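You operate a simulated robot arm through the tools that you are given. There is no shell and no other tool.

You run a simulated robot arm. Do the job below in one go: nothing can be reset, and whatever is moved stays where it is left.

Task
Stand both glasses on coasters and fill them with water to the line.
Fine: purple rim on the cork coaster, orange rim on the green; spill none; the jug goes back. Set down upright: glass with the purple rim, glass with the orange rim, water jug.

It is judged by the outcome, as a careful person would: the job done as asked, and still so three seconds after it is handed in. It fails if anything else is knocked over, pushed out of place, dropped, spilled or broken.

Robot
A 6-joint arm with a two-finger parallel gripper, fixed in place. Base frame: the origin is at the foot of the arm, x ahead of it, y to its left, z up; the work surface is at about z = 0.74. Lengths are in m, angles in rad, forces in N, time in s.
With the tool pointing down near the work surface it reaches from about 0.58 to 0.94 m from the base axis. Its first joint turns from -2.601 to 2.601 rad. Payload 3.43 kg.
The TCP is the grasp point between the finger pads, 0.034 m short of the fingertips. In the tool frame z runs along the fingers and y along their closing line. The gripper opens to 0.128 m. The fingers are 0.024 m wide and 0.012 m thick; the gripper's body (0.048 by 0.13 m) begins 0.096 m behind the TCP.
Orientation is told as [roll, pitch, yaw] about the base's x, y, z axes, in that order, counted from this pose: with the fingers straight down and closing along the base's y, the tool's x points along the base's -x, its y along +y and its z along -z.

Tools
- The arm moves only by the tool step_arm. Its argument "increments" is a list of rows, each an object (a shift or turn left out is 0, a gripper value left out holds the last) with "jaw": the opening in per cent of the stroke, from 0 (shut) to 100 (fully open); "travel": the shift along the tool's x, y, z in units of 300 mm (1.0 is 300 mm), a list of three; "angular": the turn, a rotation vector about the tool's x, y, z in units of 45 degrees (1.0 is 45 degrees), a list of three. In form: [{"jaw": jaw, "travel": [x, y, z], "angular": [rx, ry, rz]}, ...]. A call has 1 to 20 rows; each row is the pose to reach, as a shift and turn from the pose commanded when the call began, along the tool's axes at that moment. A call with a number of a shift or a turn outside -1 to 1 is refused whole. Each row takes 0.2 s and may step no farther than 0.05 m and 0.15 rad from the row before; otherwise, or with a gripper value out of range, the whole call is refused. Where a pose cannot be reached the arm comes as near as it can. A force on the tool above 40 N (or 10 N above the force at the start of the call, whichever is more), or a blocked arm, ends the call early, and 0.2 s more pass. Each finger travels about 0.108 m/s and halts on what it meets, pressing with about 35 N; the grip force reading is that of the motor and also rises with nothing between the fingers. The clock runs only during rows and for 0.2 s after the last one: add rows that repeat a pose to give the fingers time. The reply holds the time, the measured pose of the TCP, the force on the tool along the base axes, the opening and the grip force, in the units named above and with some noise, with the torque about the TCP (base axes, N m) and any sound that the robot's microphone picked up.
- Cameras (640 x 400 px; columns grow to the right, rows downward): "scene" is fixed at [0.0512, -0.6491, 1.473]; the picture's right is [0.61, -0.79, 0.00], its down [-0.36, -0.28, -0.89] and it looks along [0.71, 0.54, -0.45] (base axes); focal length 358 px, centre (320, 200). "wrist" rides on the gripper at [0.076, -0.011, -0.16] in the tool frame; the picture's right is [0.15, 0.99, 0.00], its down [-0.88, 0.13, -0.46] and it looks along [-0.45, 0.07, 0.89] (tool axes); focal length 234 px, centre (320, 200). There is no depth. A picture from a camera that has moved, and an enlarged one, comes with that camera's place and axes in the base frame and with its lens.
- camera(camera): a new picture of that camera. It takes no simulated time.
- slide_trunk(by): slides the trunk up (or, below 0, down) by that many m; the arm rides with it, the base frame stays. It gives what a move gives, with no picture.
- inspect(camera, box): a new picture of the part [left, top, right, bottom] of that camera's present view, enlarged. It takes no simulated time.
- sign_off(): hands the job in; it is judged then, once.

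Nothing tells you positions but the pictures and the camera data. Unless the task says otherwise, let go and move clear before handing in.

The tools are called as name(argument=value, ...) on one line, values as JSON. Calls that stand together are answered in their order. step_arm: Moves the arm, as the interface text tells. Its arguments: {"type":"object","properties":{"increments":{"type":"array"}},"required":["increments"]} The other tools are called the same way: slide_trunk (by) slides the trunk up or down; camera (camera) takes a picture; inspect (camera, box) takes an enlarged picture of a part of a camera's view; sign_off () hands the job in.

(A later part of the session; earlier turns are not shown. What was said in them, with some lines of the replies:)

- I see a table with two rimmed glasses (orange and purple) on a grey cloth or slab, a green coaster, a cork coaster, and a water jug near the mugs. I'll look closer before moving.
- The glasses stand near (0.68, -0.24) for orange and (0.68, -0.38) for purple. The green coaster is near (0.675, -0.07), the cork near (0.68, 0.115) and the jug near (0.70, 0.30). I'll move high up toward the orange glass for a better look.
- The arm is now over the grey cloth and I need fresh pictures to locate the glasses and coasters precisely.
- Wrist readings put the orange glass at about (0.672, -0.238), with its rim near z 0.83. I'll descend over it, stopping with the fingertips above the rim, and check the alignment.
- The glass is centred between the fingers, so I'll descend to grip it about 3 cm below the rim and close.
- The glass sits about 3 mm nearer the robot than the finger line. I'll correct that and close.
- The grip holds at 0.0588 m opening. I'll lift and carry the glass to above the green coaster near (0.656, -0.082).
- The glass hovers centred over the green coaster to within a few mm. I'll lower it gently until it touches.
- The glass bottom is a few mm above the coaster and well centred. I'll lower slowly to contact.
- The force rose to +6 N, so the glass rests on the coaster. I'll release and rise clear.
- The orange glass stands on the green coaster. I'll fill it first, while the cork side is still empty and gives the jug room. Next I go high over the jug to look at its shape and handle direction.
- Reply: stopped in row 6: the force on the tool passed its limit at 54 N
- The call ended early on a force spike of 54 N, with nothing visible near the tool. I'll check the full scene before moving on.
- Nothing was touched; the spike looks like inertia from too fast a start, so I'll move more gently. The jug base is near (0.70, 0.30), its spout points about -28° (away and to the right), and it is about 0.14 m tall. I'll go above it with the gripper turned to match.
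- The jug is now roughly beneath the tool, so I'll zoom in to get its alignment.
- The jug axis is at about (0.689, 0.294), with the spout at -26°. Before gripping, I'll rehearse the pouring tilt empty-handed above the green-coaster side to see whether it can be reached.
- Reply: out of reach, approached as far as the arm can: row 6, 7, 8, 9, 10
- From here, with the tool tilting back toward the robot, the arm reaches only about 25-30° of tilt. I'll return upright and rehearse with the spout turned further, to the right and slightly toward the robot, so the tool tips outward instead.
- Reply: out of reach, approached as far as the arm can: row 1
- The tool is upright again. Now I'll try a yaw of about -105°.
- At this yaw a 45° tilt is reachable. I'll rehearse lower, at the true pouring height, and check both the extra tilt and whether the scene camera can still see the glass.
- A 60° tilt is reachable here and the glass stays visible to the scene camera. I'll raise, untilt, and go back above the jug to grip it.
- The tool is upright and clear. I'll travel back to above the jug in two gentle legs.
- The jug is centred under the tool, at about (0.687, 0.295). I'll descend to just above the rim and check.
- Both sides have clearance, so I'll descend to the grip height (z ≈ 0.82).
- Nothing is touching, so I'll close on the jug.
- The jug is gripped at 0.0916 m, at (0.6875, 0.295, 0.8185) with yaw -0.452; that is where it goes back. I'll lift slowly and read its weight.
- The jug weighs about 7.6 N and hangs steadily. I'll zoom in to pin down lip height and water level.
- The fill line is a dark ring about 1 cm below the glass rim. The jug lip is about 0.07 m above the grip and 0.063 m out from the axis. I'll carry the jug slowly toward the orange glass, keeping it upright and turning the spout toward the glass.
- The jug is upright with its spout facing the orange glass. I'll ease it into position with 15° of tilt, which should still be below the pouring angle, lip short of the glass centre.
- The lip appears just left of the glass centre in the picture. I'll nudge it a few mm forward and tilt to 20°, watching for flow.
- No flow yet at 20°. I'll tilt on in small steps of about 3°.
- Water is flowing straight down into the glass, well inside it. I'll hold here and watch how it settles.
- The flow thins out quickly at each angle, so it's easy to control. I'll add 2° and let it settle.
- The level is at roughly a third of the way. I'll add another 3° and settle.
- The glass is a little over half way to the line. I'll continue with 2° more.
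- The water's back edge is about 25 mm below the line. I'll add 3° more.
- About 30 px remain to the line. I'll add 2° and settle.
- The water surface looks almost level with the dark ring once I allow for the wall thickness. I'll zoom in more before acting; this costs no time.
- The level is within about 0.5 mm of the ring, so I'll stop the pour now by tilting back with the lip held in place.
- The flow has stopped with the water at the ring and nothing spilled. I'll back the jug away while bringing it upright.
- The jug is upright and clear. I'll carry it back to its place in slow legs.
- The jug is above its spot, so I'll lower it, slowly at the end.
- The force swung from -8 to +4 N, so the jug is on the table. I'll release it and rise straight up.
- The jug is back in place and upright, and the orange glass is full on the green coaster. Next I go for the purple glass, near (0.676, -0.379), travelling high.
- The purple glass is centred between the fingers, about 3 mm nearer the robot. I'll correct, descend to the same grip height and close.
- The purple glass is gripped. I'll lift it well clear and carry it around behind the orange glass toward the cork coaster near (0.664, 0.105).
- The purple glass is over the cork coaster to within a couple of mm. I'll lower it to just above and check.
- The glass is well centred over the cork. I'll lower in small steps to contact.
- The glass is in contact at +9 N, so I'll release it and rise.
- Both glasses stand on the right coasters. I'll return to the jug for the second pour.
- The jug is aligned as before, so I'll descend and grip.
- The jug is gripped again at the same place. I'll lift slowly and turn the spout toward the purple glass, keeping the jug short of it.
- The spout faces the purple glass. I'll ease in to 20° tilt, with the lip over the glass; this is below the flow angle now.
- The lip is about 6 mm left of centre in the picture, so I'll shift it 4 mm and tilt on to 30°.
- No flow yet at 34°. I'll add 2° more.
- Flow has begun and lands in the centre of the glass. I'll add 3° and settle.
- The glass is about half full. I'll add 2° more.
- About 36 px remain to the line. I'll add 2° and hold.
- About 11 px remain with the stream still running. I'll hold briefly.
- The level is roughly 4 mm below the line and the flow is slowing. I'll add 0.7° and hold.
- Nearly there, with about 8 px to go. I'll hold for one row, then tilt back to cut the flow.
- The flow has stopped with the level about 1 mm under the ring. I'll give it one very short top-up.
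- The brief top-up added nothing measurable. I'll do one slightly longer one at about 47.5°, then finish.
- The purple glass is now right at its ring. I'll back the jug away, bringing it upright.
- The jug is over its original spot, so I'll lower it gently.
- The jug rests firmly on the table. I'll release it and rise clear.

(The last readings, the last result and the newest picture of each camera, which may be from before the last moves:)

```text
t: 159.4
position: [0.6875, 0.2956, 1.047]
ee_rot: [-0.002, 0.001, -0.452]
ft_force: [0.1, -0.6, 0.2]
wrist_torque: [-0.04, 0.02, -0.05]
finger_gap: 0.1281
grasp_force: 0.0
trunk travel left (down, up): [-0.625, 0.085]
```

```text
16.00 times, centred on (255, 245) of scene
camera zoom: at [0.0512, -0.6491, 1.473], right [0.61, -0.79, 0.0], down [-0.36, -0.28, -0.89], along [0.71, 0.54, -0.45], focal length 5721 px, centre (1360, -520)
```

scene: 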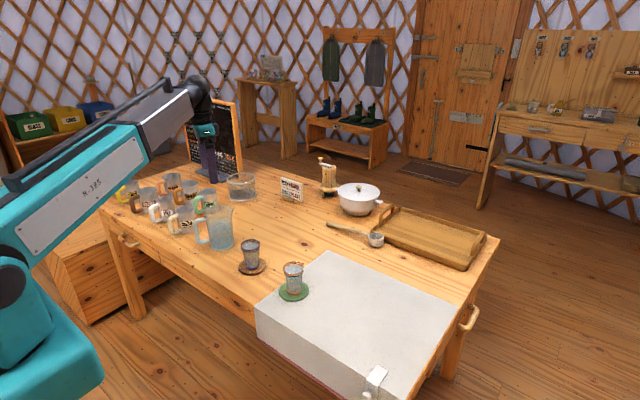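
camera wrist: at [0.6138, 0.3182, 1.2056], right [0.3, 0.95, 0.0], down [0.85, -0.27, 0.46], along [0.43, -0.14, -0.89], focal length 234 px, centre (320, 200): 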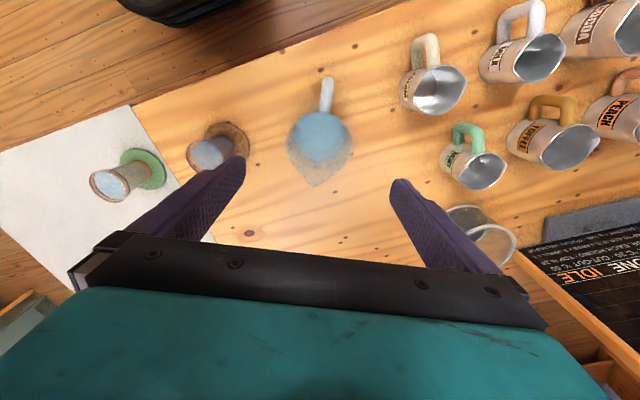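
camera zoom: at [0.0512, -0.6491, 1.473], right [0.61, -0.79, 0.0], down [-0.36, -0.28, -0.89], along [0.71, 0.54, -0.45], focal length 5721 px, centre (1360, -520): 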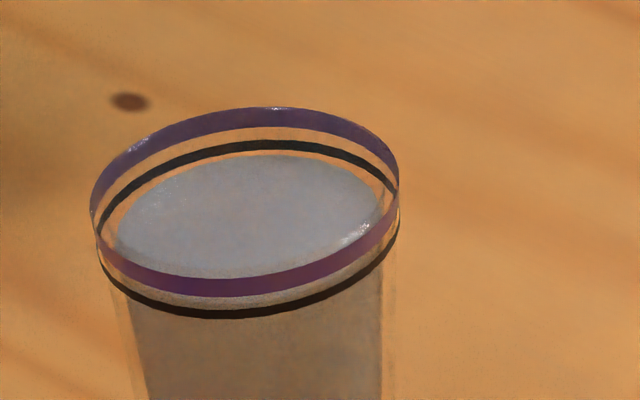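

Both glasses stand on their coasters with the water at the ring: purple on cork, orange on green. The jug is upright back in its place, I see no spill, and the gripper is open and clear above. I'm handing in the job.

sign_off()

```text
The job is handed in.
```

Both glasses are filled to the line: the purple-rimmed one on the cork coaster and the orange-rimmed one on the green. The jug is upright and back where it started. I've handed the job in, but no verdict has come back.

- **Fill level:** measured from the scene camera, the purple glass is right at its ring. The orange glass is about 0.7 mm below the middle of its ring, within what I can read from the pictures.
- **Spills:** I saw no water outside the glasses in the final pictures.
- **Other objects:** nothing else looks moved or knocked over. A force limit (54 N) stopped one early move, but the tool was in clear air and touched nothing.

The gripper is open and about 15 cm above the jug.
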